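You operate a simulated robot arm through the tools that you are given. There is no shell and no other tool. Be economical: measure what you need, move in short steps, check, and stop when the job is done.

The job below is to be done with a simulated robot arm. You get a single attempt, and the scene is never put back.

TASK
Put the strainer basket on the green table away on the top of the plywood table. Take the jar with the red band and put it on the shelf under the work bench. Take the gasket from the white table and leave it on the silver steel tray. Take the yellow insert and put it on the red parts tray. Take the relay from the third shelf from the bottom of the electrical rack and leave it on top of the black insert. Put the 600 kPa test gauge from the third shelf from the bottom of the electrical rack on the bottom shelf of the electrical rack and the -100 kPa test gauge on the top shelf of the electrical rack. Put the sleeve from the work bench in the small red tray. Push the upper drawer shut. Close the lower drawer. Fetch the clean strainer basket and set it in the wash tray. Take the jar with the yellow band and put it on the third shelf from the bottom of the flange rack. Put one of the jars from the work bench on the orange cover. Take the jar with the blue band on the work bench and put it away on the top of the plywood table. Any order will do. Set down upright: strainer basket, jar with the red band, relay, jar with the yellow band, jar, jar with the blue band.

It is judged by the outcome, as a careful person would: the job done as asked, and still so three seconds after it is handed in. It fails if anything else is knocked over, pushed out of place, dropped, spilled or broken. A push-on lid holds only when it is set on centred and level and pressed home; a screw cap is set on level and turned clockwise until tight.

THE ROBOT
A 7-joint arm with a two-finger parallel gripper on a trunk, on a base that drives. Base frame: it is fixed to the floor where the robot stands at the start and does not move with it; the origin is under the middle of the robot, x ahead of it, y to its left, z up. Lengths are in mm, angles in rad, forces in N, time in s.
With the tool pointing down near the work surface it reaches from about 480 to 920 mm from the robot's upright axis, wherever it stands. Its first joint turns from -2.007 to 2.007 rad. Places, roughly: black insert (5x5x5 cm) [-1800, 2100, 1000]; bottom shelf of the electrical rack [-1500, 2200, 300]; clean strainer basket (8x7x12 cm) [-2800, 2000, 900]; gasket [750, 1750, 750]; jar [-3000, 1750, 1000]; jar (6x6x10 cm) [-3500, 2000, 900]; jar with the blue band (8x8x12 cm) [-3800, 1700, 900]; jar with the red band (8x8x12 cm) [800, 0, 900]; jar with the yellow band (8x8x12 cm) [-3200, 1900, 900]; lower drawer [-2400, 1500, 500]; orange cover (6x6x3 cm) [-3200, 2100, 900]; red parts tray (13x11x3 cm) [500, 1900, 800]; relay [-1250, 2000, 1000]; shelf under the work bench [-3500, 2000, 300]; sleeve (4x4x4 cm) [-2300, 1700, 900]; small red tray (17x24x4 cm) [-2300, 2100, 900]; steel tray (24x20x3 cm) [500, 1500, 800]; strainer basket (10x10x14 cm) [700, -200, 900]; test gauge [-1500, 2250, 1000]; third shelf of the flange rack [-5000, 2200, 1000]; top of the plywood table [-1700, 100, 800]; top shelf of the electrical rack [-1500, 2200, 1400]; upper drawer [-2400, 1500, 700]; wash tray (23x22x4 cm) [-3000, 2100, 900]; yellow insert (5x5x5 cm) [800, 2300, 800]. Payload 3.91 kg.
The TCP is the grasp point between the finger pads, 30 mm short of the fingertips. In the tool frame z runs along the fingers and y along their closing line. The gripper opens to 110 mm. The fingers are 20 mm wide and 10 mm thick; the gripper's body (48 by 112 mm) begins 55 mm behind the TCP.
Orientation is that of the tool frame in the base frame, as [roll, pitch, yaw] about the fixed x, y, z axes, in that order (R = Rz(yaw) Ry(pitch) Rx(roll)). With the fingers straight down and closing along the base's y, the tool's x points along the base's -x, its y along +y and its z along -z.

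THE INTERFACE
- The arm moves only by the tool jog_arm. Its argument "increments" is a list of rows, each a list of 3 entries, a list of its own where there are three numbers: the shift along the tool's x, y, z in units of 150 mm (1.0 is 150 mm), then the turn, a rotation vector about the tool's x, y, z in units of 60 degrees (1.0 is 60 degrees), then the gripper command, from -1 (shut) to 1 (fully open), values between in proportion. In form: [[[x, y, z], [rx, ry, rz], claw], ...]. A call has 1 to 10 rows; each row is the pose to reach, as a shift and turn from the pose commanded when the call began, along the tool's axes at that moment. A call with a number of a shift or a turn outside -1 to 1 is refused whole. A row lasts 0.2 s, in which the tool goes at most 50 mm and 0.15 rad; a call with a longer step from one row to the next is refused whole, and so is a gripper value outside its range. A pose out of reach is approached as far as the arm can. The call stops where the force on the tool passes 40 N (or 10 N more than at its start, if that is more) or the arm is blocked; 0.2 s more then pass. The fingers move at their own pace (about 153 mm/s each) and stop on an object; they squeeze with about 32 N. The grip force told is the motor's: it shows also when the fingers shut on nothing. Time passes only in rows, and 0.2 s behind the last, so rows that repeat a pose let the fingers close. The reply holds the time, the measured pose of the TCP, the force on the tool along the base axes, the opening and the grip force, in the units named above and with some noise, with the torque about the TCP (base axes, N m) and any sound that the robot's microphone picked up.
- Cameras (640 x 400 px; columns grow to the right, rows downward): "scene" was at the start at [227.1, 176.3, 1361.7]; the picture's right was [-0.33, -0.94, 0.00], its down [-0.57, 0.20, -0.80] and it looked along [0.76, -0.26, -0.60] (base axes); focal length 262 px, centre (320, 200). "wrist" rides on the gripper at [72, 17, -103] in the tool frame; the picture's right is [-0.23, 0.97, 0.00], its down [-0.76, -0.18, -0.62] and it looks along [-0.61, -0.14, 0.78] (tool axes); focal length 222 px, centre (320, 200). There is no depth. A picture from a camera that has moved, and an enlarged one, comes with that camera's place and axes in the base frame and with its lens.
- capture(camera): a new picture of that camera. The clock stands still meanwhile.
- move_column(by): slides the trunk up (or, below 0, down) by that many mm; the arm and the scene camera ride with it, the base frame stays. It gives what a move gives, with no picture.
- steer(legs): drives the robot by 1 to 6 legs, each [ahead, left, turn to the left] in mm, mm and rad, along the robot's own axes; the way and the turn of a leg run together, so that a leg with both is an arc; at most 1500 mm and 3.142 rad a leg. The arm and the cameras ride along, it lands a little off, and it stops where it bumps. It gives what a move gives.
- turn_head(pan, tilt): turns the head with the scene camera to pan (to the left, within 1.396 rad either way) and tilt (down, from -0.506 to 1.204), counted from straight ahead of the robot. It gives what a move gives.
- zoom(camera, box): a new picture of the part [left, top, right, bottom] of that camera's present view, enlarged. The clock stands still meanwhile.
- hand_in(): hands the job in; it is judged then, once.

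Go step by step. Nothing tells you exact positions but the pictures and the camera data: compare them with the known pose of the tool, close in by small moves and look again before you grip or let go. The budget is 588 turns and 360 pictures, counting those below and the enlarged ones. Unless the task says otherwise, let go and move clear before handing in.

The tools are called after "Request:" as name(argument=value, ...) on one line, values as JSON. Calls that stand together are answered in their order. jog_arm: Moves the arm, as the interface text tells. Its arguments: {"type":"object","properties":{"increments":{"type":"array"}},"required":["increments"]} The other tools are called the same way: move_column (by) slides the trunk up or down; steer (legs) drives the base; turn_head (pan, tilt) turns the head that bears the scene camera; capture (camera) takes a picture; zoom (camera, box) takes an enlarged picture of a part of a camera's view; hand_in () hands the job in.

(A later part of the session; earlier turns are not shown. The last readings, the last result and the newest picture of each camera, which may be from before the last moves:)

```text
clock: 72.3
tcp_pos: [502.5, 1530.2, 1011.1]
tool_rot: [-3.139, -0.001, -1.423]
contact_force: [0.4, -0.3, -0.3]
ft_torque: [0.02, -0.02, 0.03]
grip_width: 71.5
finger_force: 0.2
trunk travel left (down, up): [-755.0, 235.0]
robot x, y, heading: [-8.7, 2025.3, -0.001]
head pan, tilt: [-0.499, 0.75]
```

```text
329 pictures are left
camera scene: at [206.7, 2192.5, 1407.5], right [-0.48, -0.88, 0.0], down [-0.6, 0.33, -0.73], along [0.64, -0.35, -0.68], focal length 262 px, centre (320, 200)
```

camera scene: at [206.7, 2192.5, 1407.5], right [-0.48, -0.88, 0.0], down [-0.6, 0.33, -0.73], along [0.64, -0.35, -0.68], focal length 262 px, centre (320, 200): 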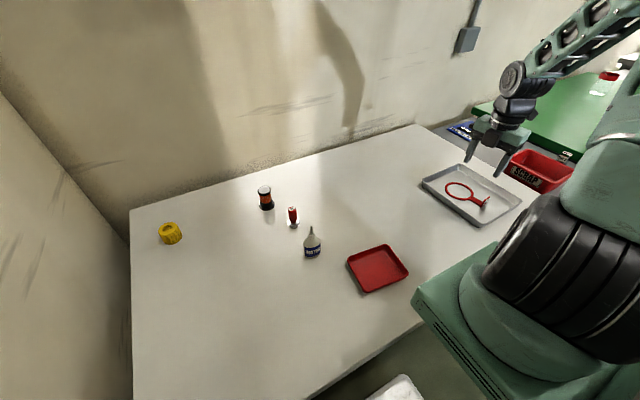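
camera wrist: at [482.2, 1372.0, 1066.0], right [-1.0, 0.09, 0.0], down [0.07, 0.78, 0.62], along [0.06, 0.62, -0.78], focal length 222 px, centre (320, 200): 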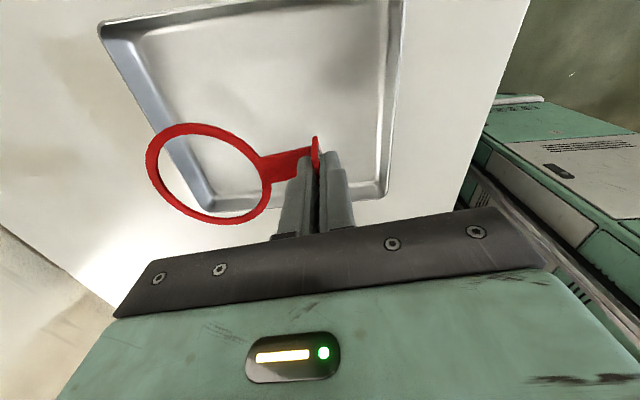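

The gasket lies in the steel tray. I move over to the yellow insert at (815,2330).

Request:
jog_arm(increments=[[[-0.276, -0.158, 0], [0, 0, 0], 0.4], [[-0.552, -0.316, 0], [0, 0, 0], 0.4], [[-0.828, -0.474, 0], [0, 0, 0], 0.4]])

Request:
jog_arm(increments=[[[-0.276, -0.158, 0], [0, 0, 0], 0.4], [[-0.552, -0.316, 0], [0, 0, 0], 0.4], [[-0.828, -0.474, 0], [0, 0, 0], 0.4]])

Request:
jog_arm(increments=[[[-0.276, -0.158, 0], [0, 0, 0], 0.4], [[-0.552, -0.316, 0], [0, 0, 0], 0.4], [[-0.828, -0.474, 0], [0, 0, 0], 0.4]])

Request:
jog_arm(increments=[[[-0.276, -0.158, 0], [0, 0, 0], 0.4], [[-0.552, -0.316, 0], [0, 0, 0], 0.4], [[-0.828, -0.474, 0], [0, 0, 0], 0.4]])

Request:
jog_arm(increments=[[[-0.276, -0.158, 0], [0, 0, 0], 0.4], [[-0.552, -0.316, 0], [0, 0, 0], 0.4], [[-0.828, -0.474, 0], [0, 0, 0], 0.4]])

Request:
jog_arm(increments=[[[-0.276, -0.158, 0], [0, 0, 0], 0.4], [[-0.552, -0.316, 0], [0, 0, 0], 0.4], [[-0.828, -0.474, 0], [0, 0, 0], 0.4]])

Request:
turn_head(pan=0.1, tilt=0.65)

Request:
capture(camera="scene")

Request:
capture(camera="wrist")

```text
clock: 73.1
tcp_pos: [553.0, 1660.0, 1010.7]
tool_rot: [-3.137, -0.002, -1.424]
contact_force: [0.0, -0.1, 0.6]
ft_torque: [0.02, -0.03, 0.02]
grip_width: 76.8
finger_force: 0.1
trunk travel left (down, up): [-755.0, 235.0]
robot x, y, heading: [-9.6, 2029.1, 0.002]
head pan, tilt: [-0.499, 0.75]
```

```text
clock: 73.9
tcp_pos: [605.9, 1794.8, 1009.4]
tool_rot: [-3.138, -0.001, -1.426]
contact_force: [-0.2, -0.3, 0.2]
ft_torque: [0.08, -0.04, 0.02]
grip_width: 77.1
finger_force: 0.1
trunk travel left (down, up): [-755.0, 235.0]
robot x, y, heading: [-12.7, 2027.8, -0.003]
head pan, tilt: [-0.499, 0.75]
```

```text
clock: 74.7
tcp_pos: [657.4, 1928.5, 1013.6]
tool_rot: [-3.139, -0.001, -1.424]
contact_force: [0.1, -0.7, -0.1]
ft_torque: [0.06, -0.01, -0.02]
grip_width: 77.0
finger_force: 0.0
trunk travel left (down, up): [-755.0, 235.0]
robot x, y, heading: [-12.5, 2026.7, -0.004]
head pan, tilt: [-0.499, 0.75]
```

```text
clock: 75.5
tcp_pos: [711.7, 2061.4, 1011.8]
tool_rot: [-3.139, -0.002, -1.424]
contact_force: [-0.6, 0.1, 0.3]
ft_torque: [0.0, -0.04, 0.0]
grip_width: 77.1
finger_force: 0.0
trunk travel left (down, up): [-755.0, 235.0]
robot x, y, heading: [-11.0, 2024.7, 0.002]
head pan, tilt: [-0.499, 0.75]
```

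```text
clock: 76.3
tcp_pos: [764.0, 2197.2, 1009.4]
tool_rot: [-3.137, -0.002, -1.425]
contact_force: [-0.3, -0.1, 0.8]
ft_torque: [0.04, -0.01, 0.03]
grip_width: 76.9
finger_force: 0.1
trunk travel left (down, up): [-755.0, 235.0]
robot x, y, heading: [-13.6, 2029.3, -0.001]
head pan, tilt: [-0.499, 0.75]
```

```text
clock: 77.1
tcp_pos: [800.6, 2317.8, 1007.1]
tool_rot: [-3.14, -0.005, -1.423]
contact_force: [0.5, -0.1, -1.1]
ft_torque: [-0.01, 0.02, 0.03]
grip_width: 76.7
finger_force: 0.1
out of reach, approached as far as the arm can: row 3
trunk travel left (down, up): [-755.0, 235.0]
robot x, y, heading: [-12.0, 2029.9, -0.006]
head pan, tilt: [-0.499, 0.75]
```

```text
clock: 78.1
tcp_pos: [802.3, 2318.3, 1008.2]
tool_rot: [-3.138, -0.001, -1.423]
contact_force: [0.1, 0.0, 0.1]
ft_torque: [0.02, 0.01, -0.01]
grip_width: 76.9
finger_force: 0.1
trunk travel left (down, up): [-755.0, 235.0]
robot x, y, heading: [-15.2, 2028.0, 0.002]
head pan, tilt: [0.099, 0.649]
```

```text
328 pictures are left
camera scene: at [220.3, 2240.9, 1416.1], right [0.1, -1.0, 0.0], down [-0.6, -0.06, -0.8], along [0.79, 0.08, -0.6], focal length 262 px, centre (320, 200)
```

scene: 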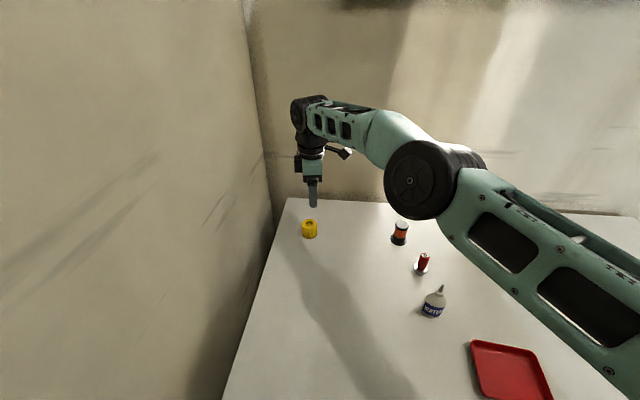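

```text
327 pictures are left
camera wrist: at [795.7, 2244.8, 1111.4], right [-1.0, 0.08, 0.0], down [0.06, 0.78, 0.62], along [0.05, 0.62, -0.78], focal length 222 px, centre (320, 200)
```

wrist: 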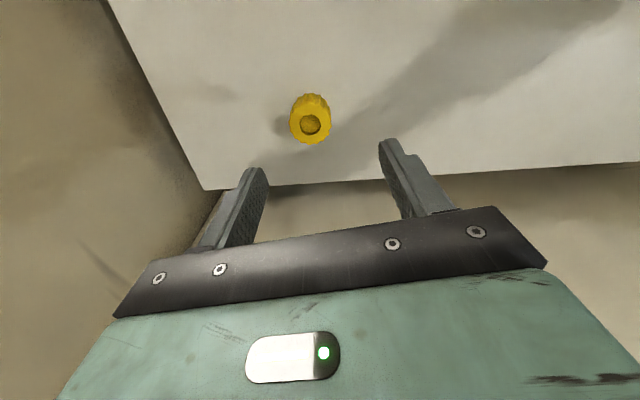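

The insert is at (814,2330); I nudge the base so the tool is above it.

Request:
steer(legs=[[25, 15, 0]])

Request:
jog_arm(increments=[[[0, 0, 0.25], [0, 0, 0], 0.4], [[0, 0, 0.4], [0, 0, 0], 0.4]])

Request:
capture(camera="wrist")

```text
clock: 79.0
tcp_pos: [827.1, 2332.6, 1009.0]
tool_rot: [-3.138, -0.003, -1.423]
contact_force: [-0.4, 0.2, 0.2]
ft_torque: [0.0, 0.04, 0.01]
grip_width: 76.8
finger_force: 0.0
trunk travel left (down, up): [-755.0, 235.0]
robot x, y, heading: [13.6, 2042.4, -0.002]
head pan, tilt: [0.099, 0.649]
```

```text
clock: 79.6
tcp_pos: [825.4, 2333.6, 949.4]
tool_rot: [-3.137, -0.002, -1.425]
contact_force: [-0.4, -0.2, 0.4]
ft_torque: [0.02, 0.01, -0.01]
grip_width: 76.7
finger_force: 0.0
trunk travel left (down, up): [-755.0, 235.0]
robot x, y, heading: [14.0, 2044.5, -0.005]
head pan, tilt: [0.099, 0.649]
```

```text
326 pictures are left
camera wrist: at [820.3, 2259.6, 1052.2], right [-1.0, 0.08, -0.01], down [0.06, 0.78, 0.62], along [0.06, 0.62, -0.78], focal length 222 px, centre (320, 200)
```

wrist: 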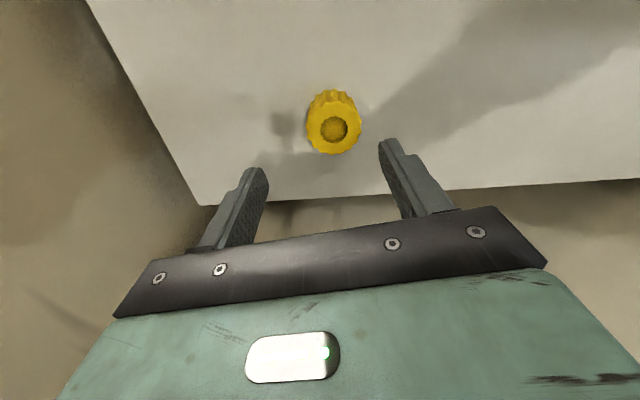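

Request:
jog_arm(increments=[[[0.017, 0.07, 0.1], [0, 0, 0], 0.4], [[0.017, 0.07, 0.3], [0, 0, 0], 0.4], [[0.017, 0.07, 0.5], [0, 0, 0], 0.4], [[0.017, 0.07, 0.6], [0, 0, 0], 0.4], [[0.017, 0.07, 0.6], [0, 0, 0], 0.4], [[0.017, 0.07, 0.6], [0, 0, 0], -1], [[0.017, 0.07, 0.6], [0, 0, 0], -1], [[0.017, 0.07, 0.6], [0, 0, 0], -1]])

Request:
jog_arm(increments=[[[0, 0, -0.2], [0, 0, 0], -1], [[0, 0, -0.5], [0, 0, 0], -1], [[0, 0, -0.8], [0, 0, 0], -1], [[0, 0, -1], [0, 0, 0], -1]])

Request:
capture(camera="scene")

```text
clock: 81.4
tcp_pos: [816.3, 2330.1, 857.7]
tool_rot: [-3.138, -0.001, -1.425]
contact_force: [0.6, 0.1, 0.2]
ft_torque: [-0.01, -0.02, -0.02]
grip_width: 48.1
finger_force: 31.9
trunk travel left (down, up): [-755.0, 235.0]
robot x, y, heading: [13.4, 2044.2, 0.0]
head pan, tilt: [0.099, 0.649]
```

```text
clock: 82.4
tcp_pos: [817.6, 2327.8, 1008.0]
tool_rot: [-3.141, -0.002, -1.425]
contact_force: [0.8, -0.2, -1.7]
ft_torque: [0.0, 0.0, 0.03]
grip_width: 48.1
finger_force: 32.2
trunk travel left (down, up): [-755.0, 235.0]
robot x, y, heading: [9.7, 2042.9, -0.004]
head pan, tilt: [0.099, 0.649]
```

```text
325 pictures are left
camera scene: at [245.8, 2256.0, 1416.0], right [0.1, -1.0, 0.0], down [-0.6, -0.06, -0.8], along [0.79, 0.08, -0.6], focal length 262 px, centre (320, 200)
```

scene: 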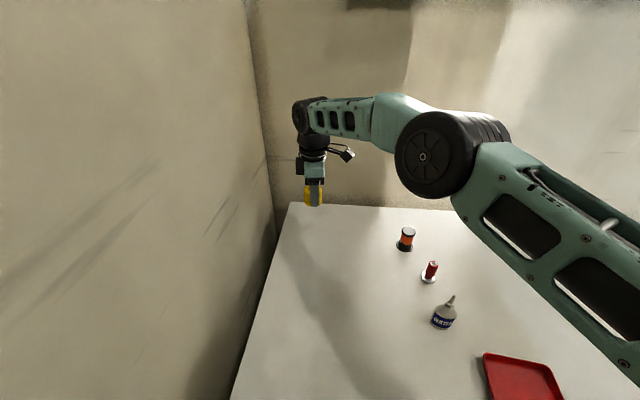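

Holding the insert. I back the base 60 mm and swing over to the red tray centre (459,1889).

Request:
steer(legs=[[-60, 0, 0]])

Request:
jog_arm(increments=[[[0.217, 0.199, 0], [0, 0, 0], -1], [[0.434, 0.398, 0], [0, 0, 0], -1], [[0.651, 0.597, 0], [0, 0, 0], -1]])

Request:
jog_arm(increments=[[[0.217, 0.199, 0], [0, 0, 0], -1], [[0.434, 0.398, 0], [0, 0, 0], -1], [[0.651, 0.597, 0], [0, 0, 0], -1]])

Request:
jog_arm(increments=[[[0.217, 0.199, 0], [0, 0, 0], -1], [[0.434, 0.398, 0], [0, 0, 0], -1], [[0.651, 0.597, 0], [0, 0, 0], -1]])

Request:
jog_arm(increments=[[[0.217, 0.199, 0], [0, 0, 0], -1], [[0.434, 0.398, 0], [0, 0, 0], -1], [[0.651, 0.597, 0], [0, 0, 0], -1]])

Request:
turn_head(pan=-0.2, tilt=0.85)

Request:
capture(camera="scene")

Request:
capture(camera="wrist")

```text
clock: 83.3
tcp_pos: [756.6, 2328.5, 1008.5]
tool_rot: [-3.138, -0.003, -1.423]
contact_force: [-0.3, 0.6, -0.3]
ft_torque: [-0.02, -0.02, 0.0]
grip_width: 48.2
finger_force: 32.4
trunk travel left (down, up): [-755.0, 235.0]
robot x, y, heading: [-46.0, 2047.7, -0.001]
head pan, tilt: [0.099, 0.649]
```

```text
clock: 84.1
tcp_pos: [681.8, 2218.0, 1007.4]
tool_rot: [-3.137, -0.002, -1.423]
contact_force: [0.5, 1.0, -0.8]
ft_torque: [-0.02, 0.0, 0.0]
grip_width: 48.3
finger_force: 32.5
trunk travel left (down, up): [-755.0, 235.0]
robot x, y, heading: [-47.4, 2044.8, -0.001]
head pan, tilt: [0.099, 0.649]
```

```text
clock: 84.9
tcp_pos: [606.6, 2108.5, 1009.5]
tool_rot: [-3.139, -0.001, -1.422]
contact_force: [0.6, -0.2, -0.8]
ft_torque: [-0.06, 0.02, 0.04]
grip_width: 48.2
finger_force: 31.6
trunk travel left (down, up): [-755.0, 235.0]
robot x, y, heading: [-48.3, 2042.1, -0.0]
head pan, tilt: [0.099, 0.649]
```

```text
clock: 85.7
tcp_pos: [533.9, 1999.8, 1008.8]
tool_rot: [-3.135, -0.002, -1.422]
contact_force: [-0.5, 0.3, -0.1]
ft_torque: [-0.02, 0.05, 0.02]
grip_width: 48.3
finger_force: 32.2
trunk travel left (down, up): [-755.0, 235.0]
robot x, y, heading: [-46.6, 2043.8, 0.004]
head pan, tilt: [0.099, 0.649]
```

```text
clock: 86.5
tcp_pos: [460.9, 1888.5, 1008.6]
tool_rot: [-3.139, -0.002, -1.422]
contact_force: [0.6, 0.6, -1.0]
ft_torque: [-0.05, 0.04, -0.01]
grip_width: 47.9
finger_force: 32.1
trunk travel left (down, up): [-755.0, 235.0]
robot x, y, heading: [-48.9, 2041.6, -0.005]
head pan, tilt: [0.099, 0.649]
```

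```text
clock: 87.3
tcp_pos: [462.1, 1888.7, 1009.9]
tool_rot: [-3.138, -0.003, -1.424]
contact_force: [-0.1, 0.2, -0.7]
ft_torque: [-0.01, -0.02, -0.01]
grip_width: 47.7
finger_force: 32.1
trunk travel left (down, up): [-755.0, 235.0]
robot x, y, heading: [-46.9, 2043.3, 0.001]
head pan, tilt: [-0.201, 0.85]
```

```text
324 pictures are left
camera scene: at [174.8, 2231.7, 1399.6], right [-0.2, -0.98, 0.0], down [-0.74, 0.15, -0.66], along [0.65, -0.13, -0.75], focal length 262 px, centre (320, 200)
```

scene: 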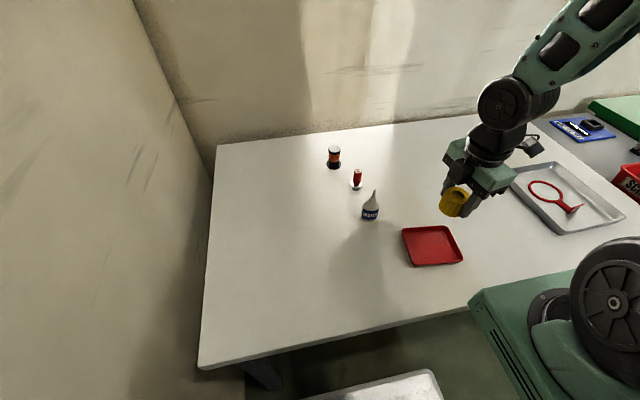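

```text
323 pictures are left
camera wrist: at [455.3, 1814.2, 1112.5], right [-1.0, 0.08, 0.0], down [0.06, 0.78, 0.62], along [0.05, 0.62, -0.78], focal length 222 px, centre (320, 200)
```

wrist: 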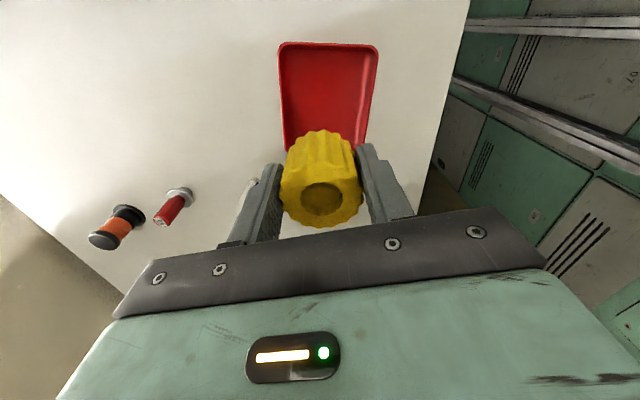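

Request:
jog_arm(increments=[[[0.01, 0.053, 0.25], [0, 0, 0], -1], [[0.01, 0.053, 0.55], [0, 0, 0], -1], [[0.01, 0.053, 0.8], [0, 0, 0], -1], [[0.01, 0.053, 0.92], [0, 0, 0], -1], [[0.01, 0.053, 0.95], [0, 0, 0], -1], [[0.01, 0.053, 0.965], [0, 0, 0], -1], [[0.01, 0.053, 0.975], [0, 0, 0], -1], [[0.01, 0.053, 0.985], [0, 0, 0], -1], [[0.01, 0.053, 0.995], [0, 0, 0], -1]])

Request:
zoom(camera="scene", box=[360, 170, 520, 270])

```text
clock: 89.3
tcp_pos: [452.3, 1887.0, 859.5]
tool_rot: [-3.134, -0.002, -1.423]
contact_force: [2.1, 3.2, 28.0]
ft_torque: [0.13, 0.11, -0.01]
grip_width: 48.2
finger_force: 32.2
trunk travel left (down, up): [-755.0, 235.0]
robot x, y, heading: [-47.4, 2038.8, -0.001]
head pan, tilt: [-0.201, 0.85]
```

```text
4.00 times, centred on (440, 220) of scene
camera zoom: at [174.1, 2232.1, 1399.8], right [-0.2, -0.98, 0.0], down [-0.74, 0.15, -0.66], along [0.65, -0.13, -0.75], focal length 1046 px, centre (-160, 120)
```

zoom: 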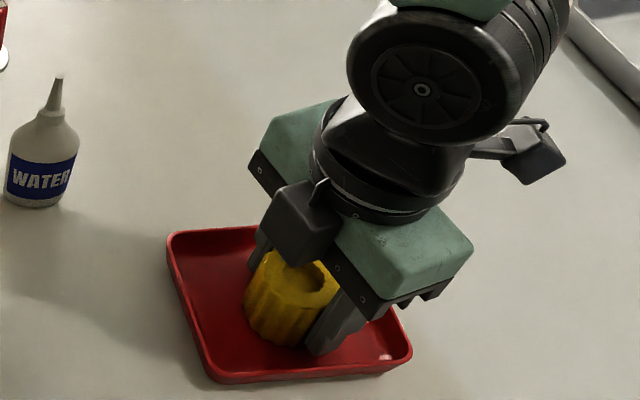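

Request:
jog_arm(increments=[[[0, 0, -0.01], [0, 0, 0], -0.3], [[0, 0, -0.01], [0, 0, 0], 0.15], [[0, 0, -0.01], [0, 0, 0], 0.15], [[0, 0, -0.2], [0, 0, 0], 0.15], [[0, 0, -0.5], [0, 0, 0], 0.15], [[0, 0, -0.8], [0, 0, 0], 0.15], [[0, 0, -1], [0, 0, 0], 0.15]])

Request:
capture(camera="scene")

```text
clock: 90.9
tcp_pos: [451.5, 1884.5, 1008.0]
tool_rot: [-3.137, -0.003, -1.421]
contact_force: [0.3, -0.1, 0.3]
ft_torque: [0.05, 0.04, 0.03]
grip_width: 63.4
finger_force: 0.0
trunk travel left (down, up): [-755.0, 235.0]
robot x, y, heading: [-46.3, 2041.3, -0.001]
head pan, tilt: [-0.201, 0.85]
```

```text
321 pictures are left
camera scene: at [175.2, 2231.8, 1399.4], right [-0.2, -0.98, 0.0], down [-0.74, 0.15, -0.66], along [0.65, -0.13, -0.75], focal length 262 px, centre (320, 200)
```

scene: 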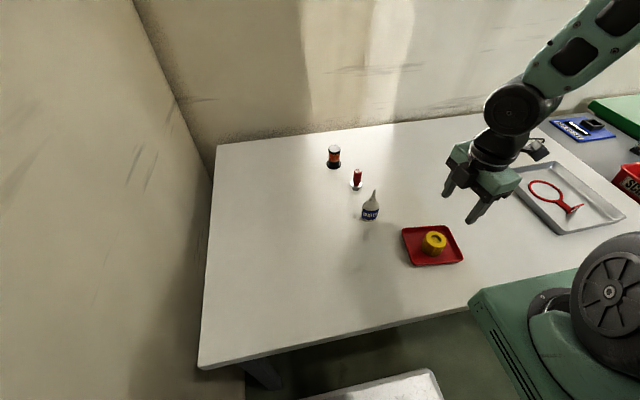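

The yellow insert is in the red tray. For the shelf jobs I need to know whether the tool can be turned with the wrist camera on top, so I back off and test the wrist range in free air.

Request:
move_column(by=150)

Request:
steer(legs=[[-400, 0, 0]])

Request:
jog_arm(increments=[[[0, 0, 0], [0, 0, -0.14], 0.2], [[0, 0, 0], [0, 0, -0.28], 0.2], [[0, 0, 0], [0, 0, -0.42], 0.2], [[0, 0, 0], [0, 0, -0.56], 0.2], [[0, 0, 0], [0, 0, -0.7], 0.2], [[0, 0, 0], [0, 0, -0.84], 0.2], [[0, 0, 0], [0, 0, -0.98], 0.2]])

Request:
jog_arm(increments=[[[0, 0, 0], [0, 0, -0.14], 0.2], [[0, 0, 0], [0, 0, -0.28], 0.2], [[0, 0, 0], [0, 0, -0.38], 0.2]])

```text
clock: 92.7
tcp_pos: [452.0, 1885.6, 1157.5]
tool_rot: [-3.138, -0.002, -1.423]
contact_force: [-1.1, -0.1, -0.1]
ft_torque: [0.04, 0.03, 0.0]
grip_width: 63.4
finger_force: 0.1
trunk travel left (down, up): [-905.0, 85.0]
robot x, y, heading: [-48.0, 2039.9, 0.0]
head pan, tilt: [-0.201, 0.85]
```

```text
clock: 95.2
tcp_pos: [51.5, 1886.8, 1157.0]
tool_rot: [-3.139, 0.0, -1.418]
contact_force: [0.3, -0.3, -0.1]
ft_torque: [0.0, 0.02, 0.01]
grip_width: 63.1
finger_force: 0.1
trunk travel left (down, up): [-905.0, 85.0]
robot x, y, heading: [-451.0, 2041.6, 0.0]
head pan, tilt: [-0.201, 0.85]
```

```text
clock: 96.8
tcp_pos: [51.8, 1886.6, 1157.2]
tool_rot: [-3.141, -0.006, -0.391]
contact_force: [-0.4, -0.1, 0.8]
ft_torque: [-0.02, 0.02, 0.0]
grip_width: 65.8
finger_force: 0.0
trunk travel left (down, up): [-905.0, 85.0]
robot x, y, heading: [-449.2, 2039.4, 0.006]
head pan, tilt: [-0.201, 0.85]
```

```text
clock: 97.6
tcp_pos: [51.5, 1886.7, 1158.1]
tool_rot: [3.139, -0.004, 0.007]
contact_force: [-0.3, -0.8, -0.3]
ft_torque: [0.02, -0.02, 0.01]
grip_width: 66.3
finger_force: 0.0
trunk travel left (down, up): [-905.0, 85.0]
robot x, y, heading: [-448.4, 2042.4, 0.001]
head pan, tilt: [-0.201, 0.85]
```

The wrist reaches yaw 0. Now I test tilting the tool forward to horizontal, with the camera on top.

Request:
jog_arm(increments=[[[0.14, 0, 0], [0, 0.14, 0], 0.2], [[0.28, 0, 0], [0, 0.28, 0], 0.2], [[0.42, 0, 0], [0, 0.42, 0], 0.2], [[0.56, 0, 0], [0, 0.56, 0], 0.2], [[0.7, 0, 0], [0, 0.7, 0], 0.2], [[0.84, 0, 0], [0, 0.84, 0], 0.2], [[0.98, 0, 0], [0, 0.98, 0], 0.2]])

Request:
jog_arm(increments=[[[0, 0, 0.1], [0, 0.14, 0], 0.2], [[0, 0, 0.3], [0, 0.28, 0], 0.2], [[0, 0, 0.5], [0, 0.42, 0], 0.2], [[0, 0, 0.6], [0, 0.52, 0], 0.2], [[0, 0, 0.6], [0, 0.52, 0], 0.2]])

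Request:
capture(camera="wrist")

Request:
capture(camera="scene")

```text
clock: 99.2
tcp_pos: [218.8, 1885.3, 1154.4]
tool_rot: [3.108, -1.02, 0.041]
contact_force: [-0.9, 3.4, -3.7]
ft_torque: [-0.08, -0.28, -0.18]
grip_width: 65.7
finger_force: 0.1
out of reach, approached as far as the arm can: row 1, 2, 3, 4, 5, 6, 7
trunk travel left (down, up): [-905.0, 85.0]
robot x, y, heading: [-448.0, 2042.6, 0.009]
head pan, tilt: [-0.201, 0.85]
```

```text
clock: 100.1
tcp_pos: [262.3, 1696.4, 1184.9]
tool_rot: [1.879, -0.905, 1.276]
contact_force: [0.2, 0.9, 0.2]
ft_torque: [-0.04, -0.01, -0.04]
grip_width: 65.9
finger_force: 0.0
out of reach, approached as far as the arm can: row 1, 2, 3, 4
trunk travel left (down, up): [-905.0, 85.0]
robot x, y, heading: [-448.9, 2042.3, 0.009]
head pan, tilt: [-0.201, 0.85]
stopped in row 4: the arm was blocked; the commanded pose is now the measured one
```

```text
320 pictures are left
camera wrist: at [175.4, 1730.4, 1271.1], right [0.03, -0.92, 0.4], down [-0.76, -0.28, -0.59], along [0.65, -0.28, -0.71], focal length 222 px, centre (320, 200)
```

wrist: 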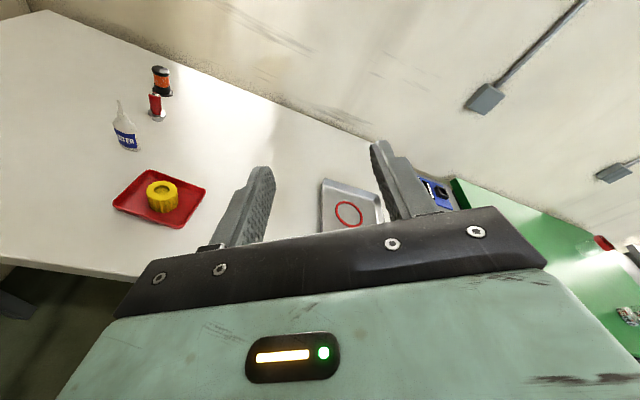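

```text
319 pictures are left
camera scene: at [-227.6, 2233.5, 1549.6], right [-0.19, -0.98, 0.0], down [-0.74, 0.15, -0.66], along [0.65, -0.13, -0.75], focal length 262 px, centre (320, 200)
```

scene: 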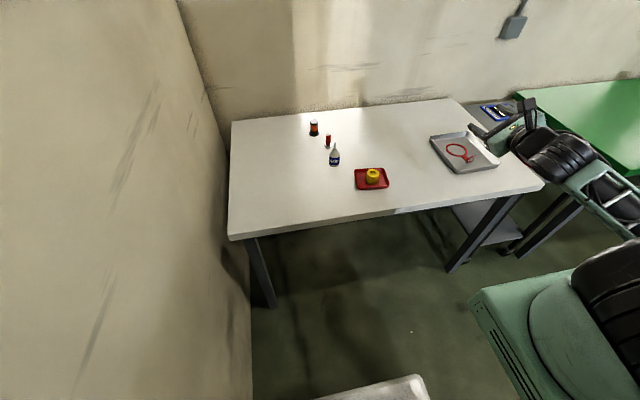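

The last pose was too close to the trunk. I extend outward while rolling the camera back upright.

Request:
jog_arm(increments=[[[0, 0, 0.2], [0, 0, 0.1], 0.2], [[0, 0, 0.4], [0, 0, 0.2], 0.2], [[0, 0, 0.6], [0, 0, 0.3], 0.2], [[0, 0, 0.8], [0, 0, 0.42], 0.2], [[0, 0, 0.9], [0, 0, 0.54], 0.2], [[0, 0, 0.9], [0, 0, 0.62], 0.2]])

```text
clock: 101.7
tcp_pos: [393.0, 1669.8, 1181.1]
tool_rot: [2.832, -1.385, 0.238]
contact_force: [0.1, 0.2, 0.6]
ft_torque: [-0.03, 0.02, 0.0]
grip_width: 66.0
finger_force: 0.0
trunk travel left (down, up): [-905.0, 85.0]
robot x, y, heading: [-448.1, 2041.0, 0.009]
head pan, tilt: [-0.201, 0.85]
stopped in row 6: the arm was blocked; the commanded pose is now the measured one
```

Request:
jog_arm(increments=[[[0, -0.3, 0], [0, 0, 0], 0.2], [[0, -0.6, 0], [0, 0, 0], 0.2], [[0, -0.9, 0], [0, 0, 0], 0.2]])

Request:
jog_arm(increments=[[[0, -0.3, 0], [0, 0, 0], 0.2], [[0, -0.6, 0], [0, 0, 0], 0.2], [[0, -0.9, 0], [0, 0, 0], 0.2]])

Request:
turn_head(pan=-0.3, tilt=0.5)

Request:
capture(camera="scene")

```text
clock: 102.2
tcp_pos: [398.4, 1683.3, 1290.6]
tool_rot: [1.781, -1.224, 1.241]
contact_force: [-0.7, -0.6, 0.0]
ft_torque: [0.0, -0.02, 0.0]
grip_width: 65.9
finger_force: 0.1
out of reach, approached as far as the arm can: row 2
trunk travel left (down, up): [-905.0, 85.0]
robot x, y, heading: [-449.6, 2045.0, 0.002]
head pan, tilt: [-0.201, 0.85]
stopped in row 2: the arm was blocked; the commanded pose is now the measured one
```

```text
clock: 102.6
tcp_pos: [381.2, 1663.8, 1390.9]
tool_rot: [1.46, -1.007, 1.46]
contact_force: [-1.1, 0.0, -0.3]
ft_torque: [0.01, 0.0, 0.04]
grip_width: 65.9
finger_force: 0.1
out of reach, approached as far as the arm can: row 1, 2
trunk travel left (down, up): [-905.0, 85.0]
robot x, y, heading: [-449.4, 2043.1, 0.001]
head pan, tilt: [-0.201, 0.85]
stopped in row 2: the arm was blocked; the commanded pose is now the measured one
```

```text
clock: 103.5
tcp_pos: [383.5, 1664.0, 1389.8]
tool_rot: [1.464, -1.009, 1.457]
contact_force: [-0.4, -0.6, 0.4]
ft_torque: [0.01, 0.01, 0.0]
grip_width: 66.1
finger_force: 0.1
trunk travel left (down, up): [-905.0, 85.0]
robot x, y, heading: [-451.7, 2043.0, -0.0]
head pan, tilt: [-0.3, 0.499]
```

```text
318 pictures are left
camera scene: at [-217.7, 2221.5, 1579.4], right [-0.29, -0.96, 0.0], down [-0.46, 0.14, -0.88], along [0.84, -0.26, -0.48], focal length 262 px, centre (320, 200)
```

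scene: 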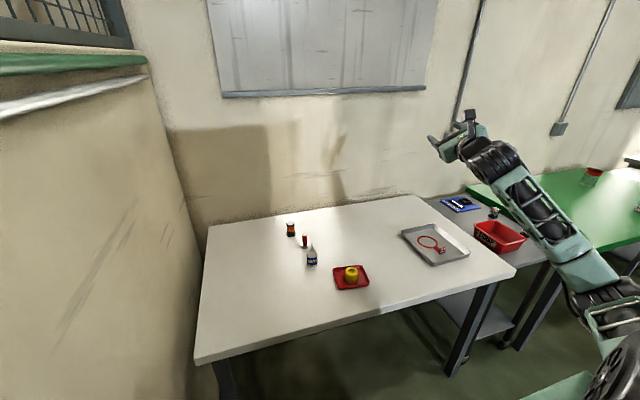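

The arm got near a wrist singularity. I back the base away from the table, then lower the hand and restore the roll in free space.

Request:
steer(legs=[[-350, 0, 0]])

Request:
jog_arm(increments=[[[-0.22, -0.14, 0], [0, 0, 0.0], 0.2], [[-0.44, -0.28, 0], [0, 0, 0.0], 0.2], [[-0.66, -0.42, 0], [0, 0, 0.1], 0.2], [[-0.85, -0.53, 0], [0, 0, 0.2], 0.2]])

```text
clock: 105.4
tcp_pos: [184.7, 1632.1, 1391.6]
tool_rot: [1.461, -1.008, 1.429]
contact_force: [-1.0, -1.1, 0.3]
ft_torque: [0.0, -0.04, -0.01]
grip_width: 65.9
finger_force: 0.0
trunk travel left (down, up): [-905.0, 85.0]
robot x, y, heading: [-632.8, 2037.0, -0.031]
head pan, tilt: [-0.3, 0.499]
stopped in leg 1: the robot was blocked; the commanded pose is now the measured one
```

```text
clock: 106.3
tcp_pos: [169.9, 1582.3, 1333.7]
tool_rot: [1.41, -0.943, 1.515]
contact_force: [-0.4, -0.3, 1.2]
ft_torque: [0.01, -0.01, -0.04]
grip_width: 65.8
finger_force: 0.0
out of reach, approached as far as the arm can: row 1, 2, 3, 4
trunk travel left (down, up): [-905.0, 85.0]
robot x, y, heading: [-633.1, 2039.6, -0.023]
head pan, tilt: [-0.3, 0.499]
stopped in row 4: the arm was blocked; the commanded pose is now the measured one
```

The base bumped something behind — most likely the electrical rack's end. I move off forward and away, then check the rack.

Request:
steer(legs=[[150, 0, 0.025], [0, -1000, 0]])

Request:
turn_head(pan=1.396, tilt=0.3)

Request:
capture(camera="scene")

```text
clock: 112.4
tcp_pos: [335.6, 625.3, 1331.8]
tool_rot: [1.41, -0.943, 1.548]
contact_force: [0.6, 0.5, 0.2]
ft_torque: [0.04, 0.02, 0.04]
grip_width: 66.2
finger_force: 0.1
trunk travel left (down, up): [-905.0, 85.0]
robot x, y, heading: [-480.6, 1050.2, 0.009]
head pan, tilt: [-0.3, 0.499]
```

```text
clock: 114.2
tcp_pos: [334.6, 626.4, 1332.7]
tool_rot: [1.409, -0.942, 1.545]
contact_force: [0.5, 0.1, -0.5]
ft_torque: [0.01, 0.0, 0.0]
grip_width: 66.3
finger_force: 0.1
trunk travel left (down, up): [-905.0, 85.0]
robot x, y, heading: [-481.7, 1049.7, 0.002]
head pan, tilt: [1.396, 0.3]
```

```text
317 pictures are left
camera scene: at [-322.7, 1348.0, 1597.9], right [0.99, -0.17, 0.0], down [-0.05, -0.29, -0.96], along [0.16, 0.94, -0.3], focal length 262 px, centre (320, 200)
```

scene: 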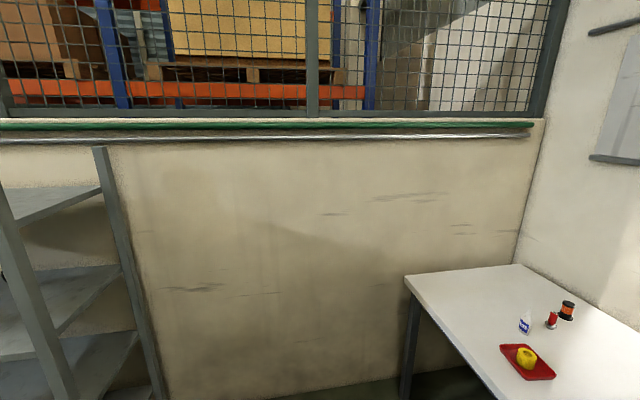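

The arm is almost fully stretched; I pull the hand back toward the body.

Request:
jog_arm(increments=[[[0, 0, -0.2], [0, 0, 0.0], 0.2], [[0, 0, -0.4], [0, 0, 0.0], 0.2], [[0, 0, -0.6], [0, 0, 0.0], 0.2], [[0, 0, -0.8], [0, 0, 0.0], 0.2], [[0, 0, -1], [0, 0, 0.0], 0.2]])

Request:
jog_arm(increments=[[[-0.16, -0.12, 0], [0, 0, 0.0], 0.2], [[-0.32, -0.23, 0], [0, 0, 0.0], 0.2], [[-0.5, -0.35, 0], [0, 0, 0], 0.2], [[-0.7, -0.5, 0], [0, 0, 0], 0.2], [[-0.85, -0.6, 0], [0, 0, 0], 0.2]])

Request:
turn_head(pan=-0.3, tilt=0.5)

Request:
capture(camera="scene")

```text
clock: 115.4
tcp_pos: [189.6, 653.2, 1323.7]
tool_rot: [1.41, -0.917, 1.557]
contact_force: [1.0, 0.0, -0.8]
ft_torque: [-0.01, -0.02, 0.0]
grip_width: 66.2
finger_force: 0.1
trunk travel left (down, up): [-905.0, 85.0]
robot x, y, heading: [-478.2, 1049.7, 0.009]
head pan, tilt: [1.396, 0.3]
```

```text
clock: 116.6
tcp_pos: [197.0, 601.2, 1234.9]
tool_rot: [1.496, -0.866, 1.541]
contact_force: [0.3, 0.0, -0.6]
ft_torque: [-0.02, 0.01, -0.04]
grip_width: 66.1
finger_force: 0.1
out of reach, approached as far as the arm can: row 2, 3, 4, 5
trunk travel left (down, up): [-905.0, 85.0]
robot x, y, heading: [-478.3, 1051.4, 0.006]
head pan, tilt: [1.396, 0.3]
```

```text
clock: 118.3
tcp_pos: [194.9, 603.0, 1227.4]
tool_rot: [1.515, -0.872, 1.523]
contact_force: [-0.2, 0.2, 0.2]
ft_torque: [0.03, -0.01, 0.02]
grip_width: 66.3
finger_force: 0.0
trunk travel left (down, up): [-905.0, 85.0]
robot x, y, heading: [-479.4, 1047.9, 0.007]
head pan, tilt: [-0.3, 0.499]
```

```text
316 pictures are left
camera scene: at [-251.2, 1229.7, 1579.5], right [-0.29, -0.96, 0.0], down [-0.46, 0.14, -0.88], along [0.84, -0.25, -0.48], focal length 262 px, centre (320, 200)
```

scene: 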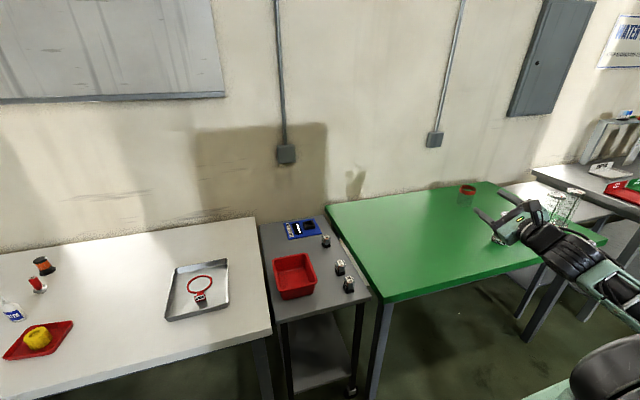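

I return to a tool-down posture by tilting back about the base y axis.

Request:
jog_arm(increments=[[[0, 0, 0], [0.09, -0.106, -0.013], 0.2], [[0, 0, 0], [0.18, -0.212, -0.026], 0.2], [[0, 0, 0], [0.27, -0.318, -0.038], 0.2], [[0, 0, 0], [0.36, -0.424, -0.05], 0.2], [[0, 0, 0], [0.45, -0.53, -0.063], 0.2], [[0, 0, 0], [0.54, -0.636, -0.076], 0.2], [[0, 0, 0], [0.63, -0.742, -0.088], 0.2]])

```text
clock: 119.9
tcp_pos: [187.8, 596.8, 1215.1]
tool_rot: [2.734, -0.479, 0.715]
contact_force: [0.3, -1.1, -0.6]
ft_torque: [0.05, -0.03, 0.03]
grip_width: 66.2
finger_force: 0.1
trunk travel left (down, up): [-905.0, 85.0]
robot x, y, heading: [-486.6, 1049.7, 0.006]
head pan, tilt: [-0.3, 0.499]
```

Request:
jog_arm(increments=[[[0, 0, 0], [0.07, -0.097, 0], 0.2], [[0, 0, 0], [0.14, -0.194, 0], 0.2], [[0, 0, 0], [0.21, -0.29, -0.01], 0.2], [[0, 0, 0], [0.28, -0.387, -0.01], 0.2], [[0, 0, 0], [0.345, -0.482, -0.012], 0.2]])

Request:
jog_arm(increments=[[[0, 0, 0], [0, 0, 0.14], 0.2], [[0, 0, 0], [0, 0, 0.28], 0.2], [[0, 0, 0], [0, 0, 0.42], 0.2], [[0, 0, 0], [0, 0, 0.56], 0.2], [[0, 0, 0], [0, 0, 0.7], 0.2], [[0, 0, 0], [0, 0, 0.84], 0.2], [[0, 0, 0], [0, 0, 0.98], 0.2]])

Request:
jog_arm(increments=[[[0, 0, 0], [0, 0, 0.14], 0.2], [[0, 0, 0], [0, 0, 0.28], 0.2], [[0, 0, 0], [0, 0, 0.42], 0.2], [[0, 0, 0], [0, 0, 0.56], 0.2], [[0, 0, 0], [0, 0, 0.7], 0.2], [[0, 0, 0], [0, 0, 0.84], 0.2], [[0, 0, 0], [0, 0, 0.98], 0.2]])

```text
clock: 121.1
tcp_pos: [188.2, 598.3, 1214.3]
tool_rot: [3.126, 0.019, 0.619]
contact_force: [0.0, -0.7, -0.9]
ft_torque: [-0.02, -0.03, -0.03]
grip_width: 65.9
finger_force: 0.0
trunk travel left (down, up): [-905.0, 85.0]
robot x, y, heading: [-481.0, 1048.3, 0.011]
head pan, tilt: [-0.3, 0.499]
```

```text
clock: 122.7
tcp_pos: [188.9, 598.4, 1212.7]
tool_rot: [3.118, -0.005, -0.406]
contact_force: [-0.9, 0.1, 0.7]
ft_torque: [-0.01, 0.0, 0.02]
grip_width: 66.2
finger_force: 0.0
trunk travel left (down, up): [-905.0, 85.0]
robot x, y, heading: [-480.8, 1049.7, 0.008]
head pan, tilt: [-0.3, 0.499]
```

```text
clock: 124.3
tcp_pos: [188.2, 597.4, 1212.1]
tool_rot: [3.135, -0.023, -1.433]
contact_force: [-0.3, -0.3, 0.7]
ft_torque: [0.02, 0.0, -0.01]
grip_width: 66.2
finger_force: 0.2
trunk travel left (down, up): [-905.0, 85.0]
robot x, y, heading: [-482.7, 1052.3, 0.008]
head pan, tilt: [-0.3, 0.499]
```

The posture is sane again. Now I go to the natural yaw (π) and test a 45° forward tilt there, camera below.

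Request:
jog_arm(increments=[[[0, 0, 0], [0, 0, 0.14], 0.2], [[0, 0, 0], [0, 0, 0.28], 0.2], [[0, 0, 0], [0, 0, 0.42], 0.2], [[0, 0, 0], [0, 0, 0.56], 0.2], [[0, 0, 0], [0, 0, 0.7], 0.2], [[0, 0, 0], [0, 0, 0.83], 0.2]])

Request:
jog_arm(increments=[[[0, 0, 0], [0, 0, 0.14], 0.2], [[0, 0, 0], [0, 0, 0.28], 0.2], [[0, 0, 0], [0, 0, 0.42], 0.2], [[0, 0, 0], [0, 0, 0.56], 0.2], [[0, 0, 0], [0, 0, 0.7], 0.2], [[0, 0, 0], [0, 0, 0.81], 0.2]])

Request:
jog_arm(increments=[[[0, 0.2, 0], [0, -0.14, 0], 0.2], [[0, 0.4, 0], [0, -0.28, 0], 0.2], [[0, 0.6, 0], [0, -0.42, 0], 0.2], [[0, 0.8, 0], [0, -0.56, 0], 0.2], [[0, 1.0, 0], [0, -0.7, 0], 0.2], [[0, 1.0, 0], [0, -0.75, 0], 0.2]])

```text
clock: 125.7
tcp_pos: [188.9, 599.4, 1214.2]
tool_rot: [-3.129, -0.018, -2.305]
contact_force: [-0.4, -0.3, 0.2]
ft_torque: [0.0, 0.02, -0.04]
grip_width: 65.9
finger_force: 0.2
trunk travel left (down, up): [-905.0, 85.0]
robot x, y, heading: [-485.0, 1049.5, 0.009]
head pan, tilt: [-0.3, 0.499]
```

```text
clock: 127.1
tcp_pos: [188.4, 598.4, 1213.9]
tool_rot: [-3.116, -0.004, 3.13]
contact_force: [1.2, -0.4, 0.8]
ft_torque: [0.01, -0.03, 0.01]
grip_width: 66.1
finger_force: 0.0
trunk travel left (down, up): [-905.0, 85.0]
robot x, y, heading: [-481.4, 1049.9, 0.004]
head pan, tilt: [-0.3, 0.499]
```

```text
clock: 128.5
tcp_pos: [187.7, 747.6, 1210.7]
tool_rot: [-3.108, 0.781, -3.124]
contact_force: [-0.8, 0.4, -0.1]
ft_torque: [0.03, 0.01, -0.02]
grip_width: 66.2
finger_force: 0.0
trunk travel left (down, up): [-905.0, 85.0]
robot x, y, heading: [-480.9, 1046.2, 0.01]
head pan, tilt: [-0.3, 0.499]
```

The 45° tilt works. Now I drive to the green table for the red-band jar, standing at about (−10,320).

Request:
steer(legs=[[0, -726, 0], [460, 0, 0]])

Request:
capture(camera="scene")

Request:
capture(camera="wrist")

```text
clock: 134.9
tcp_pos: [667.5, 28.1, 1209.5]
tool_rot: [-3.108, 0.783, -3.113]
contact_force: [-0.2, -0.6, -0.7]
ft_torque: [0.02, 0.02, -0.03]
grip_width: 65.9
finger_force: 0.1
trunk travel left (down, up): [-905.0, 85.0]
robot x, y, heading: [-8.8, 322.7, 0.017]
head pan, tilt: [-0.3, 0.499]
```

```text
315 pictures are left
camera scene: at [221.7, 505.9, 1579.5], right [-0.28, -0.96, 0.0], down [-0.46, 0.13, -0.88], along [0.84, -0.24, -0.48], focal length 262 px, centre (320, 200)
```

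scene: 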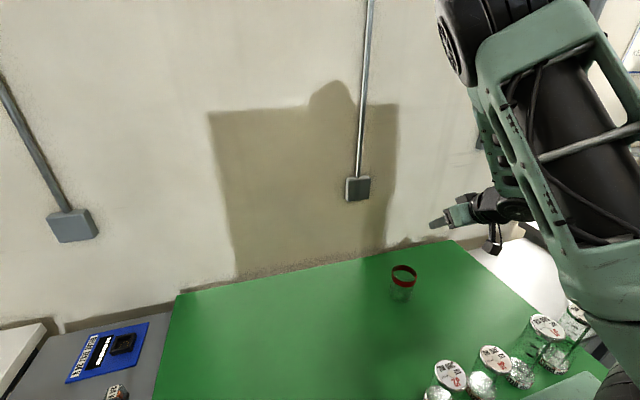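

```text
314 pictures are left
camera wrist: at [543.0, 45.7, 1232.3], right [0.16, 0.98, 0.14], down [0.1, -0.15, 0.98], along [0.98, -0.14, -0.12], focal length 222 px, centre (320, 200)
```

wrist: 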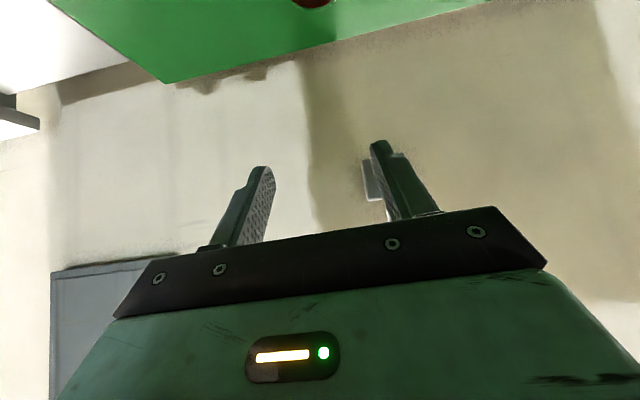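

Request:
zoom(camera="scene", box=[350, 240, 450, 302])

```text
6.40 times, centred on (400, 271) of scene
camera zoom: at [221.7, 505.9, 1579.5], right [-0.28, -0.96, 0.0], down [-0.46, 0.13, -0.88], along [0.84, -0.24, -0.48], focal length 1674 px, centre (-192, -254)
```

zoom: 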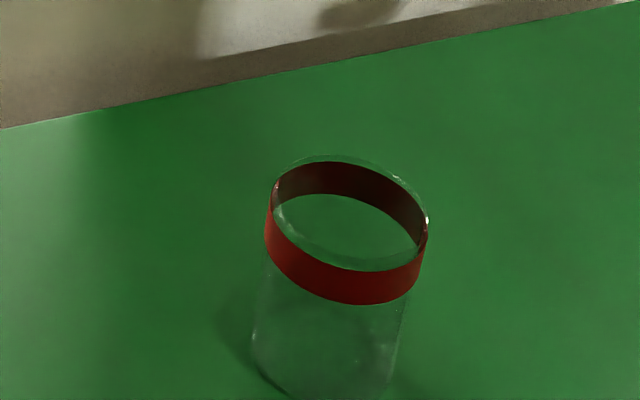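

Red jar rim centre triangulates to (771,50,940), diameter about 80. I move to a pre-grasp pose back along the tool axis, fully open.

Request:
jog_arm(increments=[[[0.19, 0.035, 0.155], [0, 0, 0], 1], [[0.37, 0.07, 0.31], [0, 0, 0], 1], [[0.56, 0.105, 0.47], [0, 0, 0], 1], [[0.75, 0.14, 0.625], [0, 0, 0], 1], [[0.931, 0.176, 0.78], [0, 0, 0], 1], [[0.931, 0.176, 0.78], [0, 0, 0], 1]])

Request:
capture(camera="scene")

Request:
capture(camera="wrist")

```text
clock: 136.3
tcp_pos: [649.3, 50.5, 1027.3]
tool_rot: [-3.109, 0.783, -3.113]
contact_force: [-0.5, 0.0, 0.1]
ft_torque: [0.06, 0.0, 0.0]
grip_width: 110.0
finger_force: 0.1
trunk travel left (down, up): [-905.0, 85.0]
robot x, y, heading: [-7.6, 322.9, 0.023]
head pan, tilt: [-0.3, 0.499]
```

```text
312 pictures are left
camera scene: at [221.9, 505.8, 1579.5], right [-0.28, -0.96, 0.0], down [-0.46, 0.13, -0.88], along [0.84, -0.24, -0.48], focal length 262 px, centre (320, 200)
```

scene: 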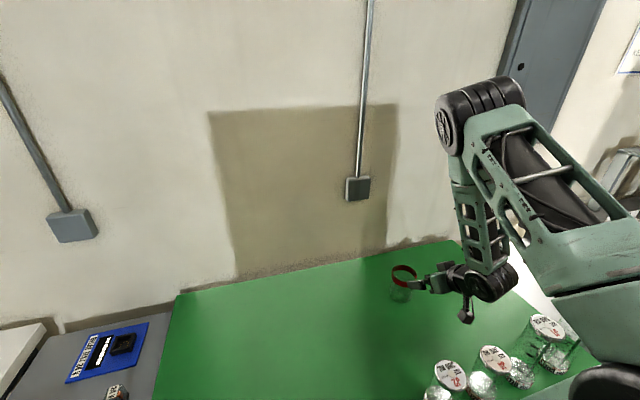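

```text
311 pictures are left
camera wrist: at [525.7, 67.4, 1049.2], right [0.16, 0.98, 0.14], down [0.1, -0.15, 0.98], along [0.98, -0.14, -0.12], focal length 222 px, centre (320, 200)
```

wrist: 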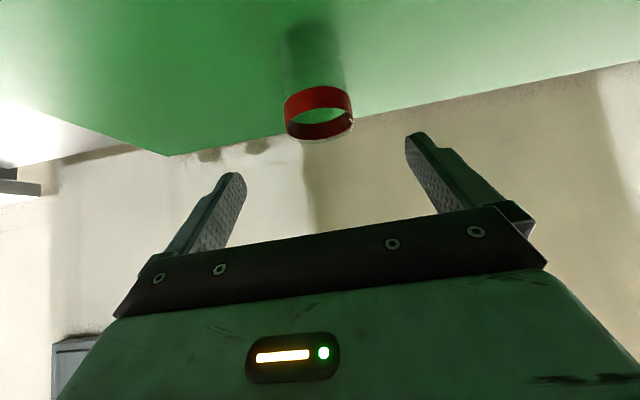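

The jar sits centred between the fingers. I advance along the tool axis in two steps.

Request:
jog_arm(increments=[[[0, -0.01, 0.25], [0, 0, 0], 1], [[0, -0.01, 0.5], [0, 0, 0], 1], [[0, -0.01, 0.7], [0, 0, 0], 1], [[0, -0.01, 0.7], [0, 0, 0], 1]])

Request:
zoom(camera="scene", box=[340, 220, 500, 320])

Request:
capture(camera="wrist")

```text
clock: 137.3
tcp_pos: [723.1, 48.8, 953.4]
tool_rot: [-3.108, 0.784, -3.114]
contact_force: [0.6, 0.2, 1.2]
ft_torque: [0.02, 0.01, -0.02]
grip_width: 110.0
finger_force: 0.2
trunk travel left (down, up): [-905.0, 85.0]
robot x, y, heading: [-10.2, 325.2, 0.023]
head pan, tilt: [-0.3, 0.499]
```

```text
4.00 times, centred on (420, 270) of scene
camera zoom: at [221.9, 505.9, 1579.5], right [-0.28, -0.96, 0.0], down [-0.46, 0.13, -0.88], along [0.84, -0.24, -0.48], focal length 1046 px, centre (-80, -80)
```

zoom: 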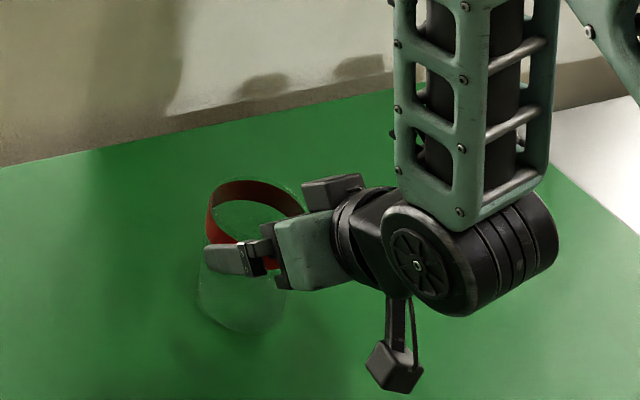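

```text
309 pictures are left
camera wrist: at [599.5, 65.7, 974.7], right [0.16, 0.98, 0.14], down [0.1, -0.15, 0.98], along [0.98, -0.14, -0.12], focal length 222 px, centre (320, 200)
```

wrist: 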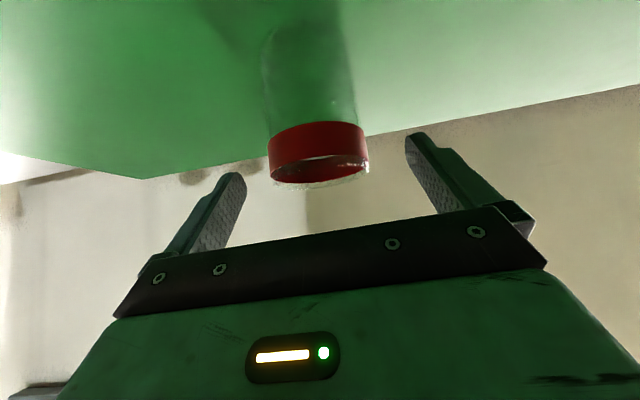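

Request:
jog_arm(increments=[[[0, -0.012, 0.15], [0, 0, 0], 1], [[0, -0.012, 0.3], [0, 0, 0], 1], [[0, -0.012, 0.4], [0, 0, 0], 1], [[0, -0.012, 0.45], [0, 0, 0], 1], [[0, -0.012, 0.45], [0, 0, 0], 1]])

Request:
zoom(camera="scene", box=[340, 220, 500, 320])

Request:
capture(camera="wrist")

```text
clock: 138.5
tcp_pos: [771.6, 45.0, 905.7]
tool_rot: [-3.109, 0.782, -3.113]
contact_force: [0.2, -0.3, -0.8]
ft_torque: [0.0, 0.02, 0.03]
grip_width: 110.1
finger_force: 0.0
trunk travel left (down, up): [-905.0, 85.0]
robot x, y, heading: [-6.1, 319.0, 0.019]
head pan, tilt: [-0.3, 0.499]
```

```text
4.00 times, centred on (420, 270) of scene
camera zoom: at [221.9, 505.9, 1579.5], right [-0.28, -0.96, 0.0], down [-0.46, 0.13, -0.88], along [0.84, -0.24, -0.48], focal length 1046 px, centre (-80, -80)
```

zoom: 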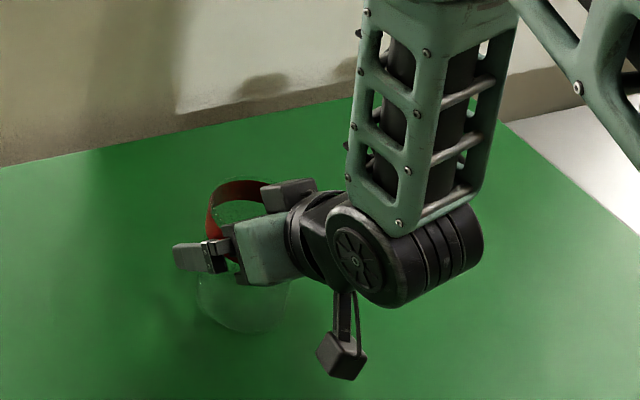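

```text
307 pictures are left
camera wrist: at [648.0, 61.9, 926.6], right [0.16, 0.98, 0.14], down [0.1, -0.15, 0.98], along [0.98, -0.14, -0.12], focal length 222 px, centre (320, 200)
```

wrist: 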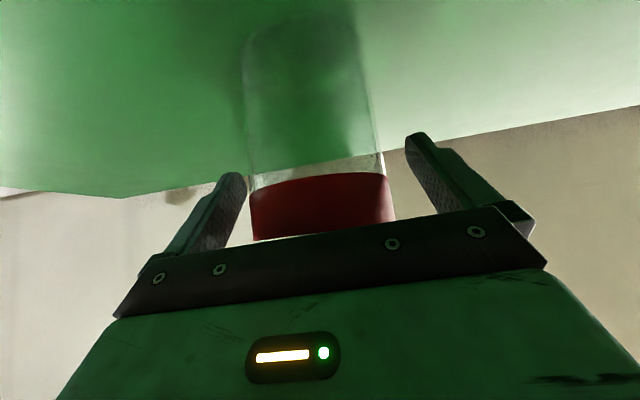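

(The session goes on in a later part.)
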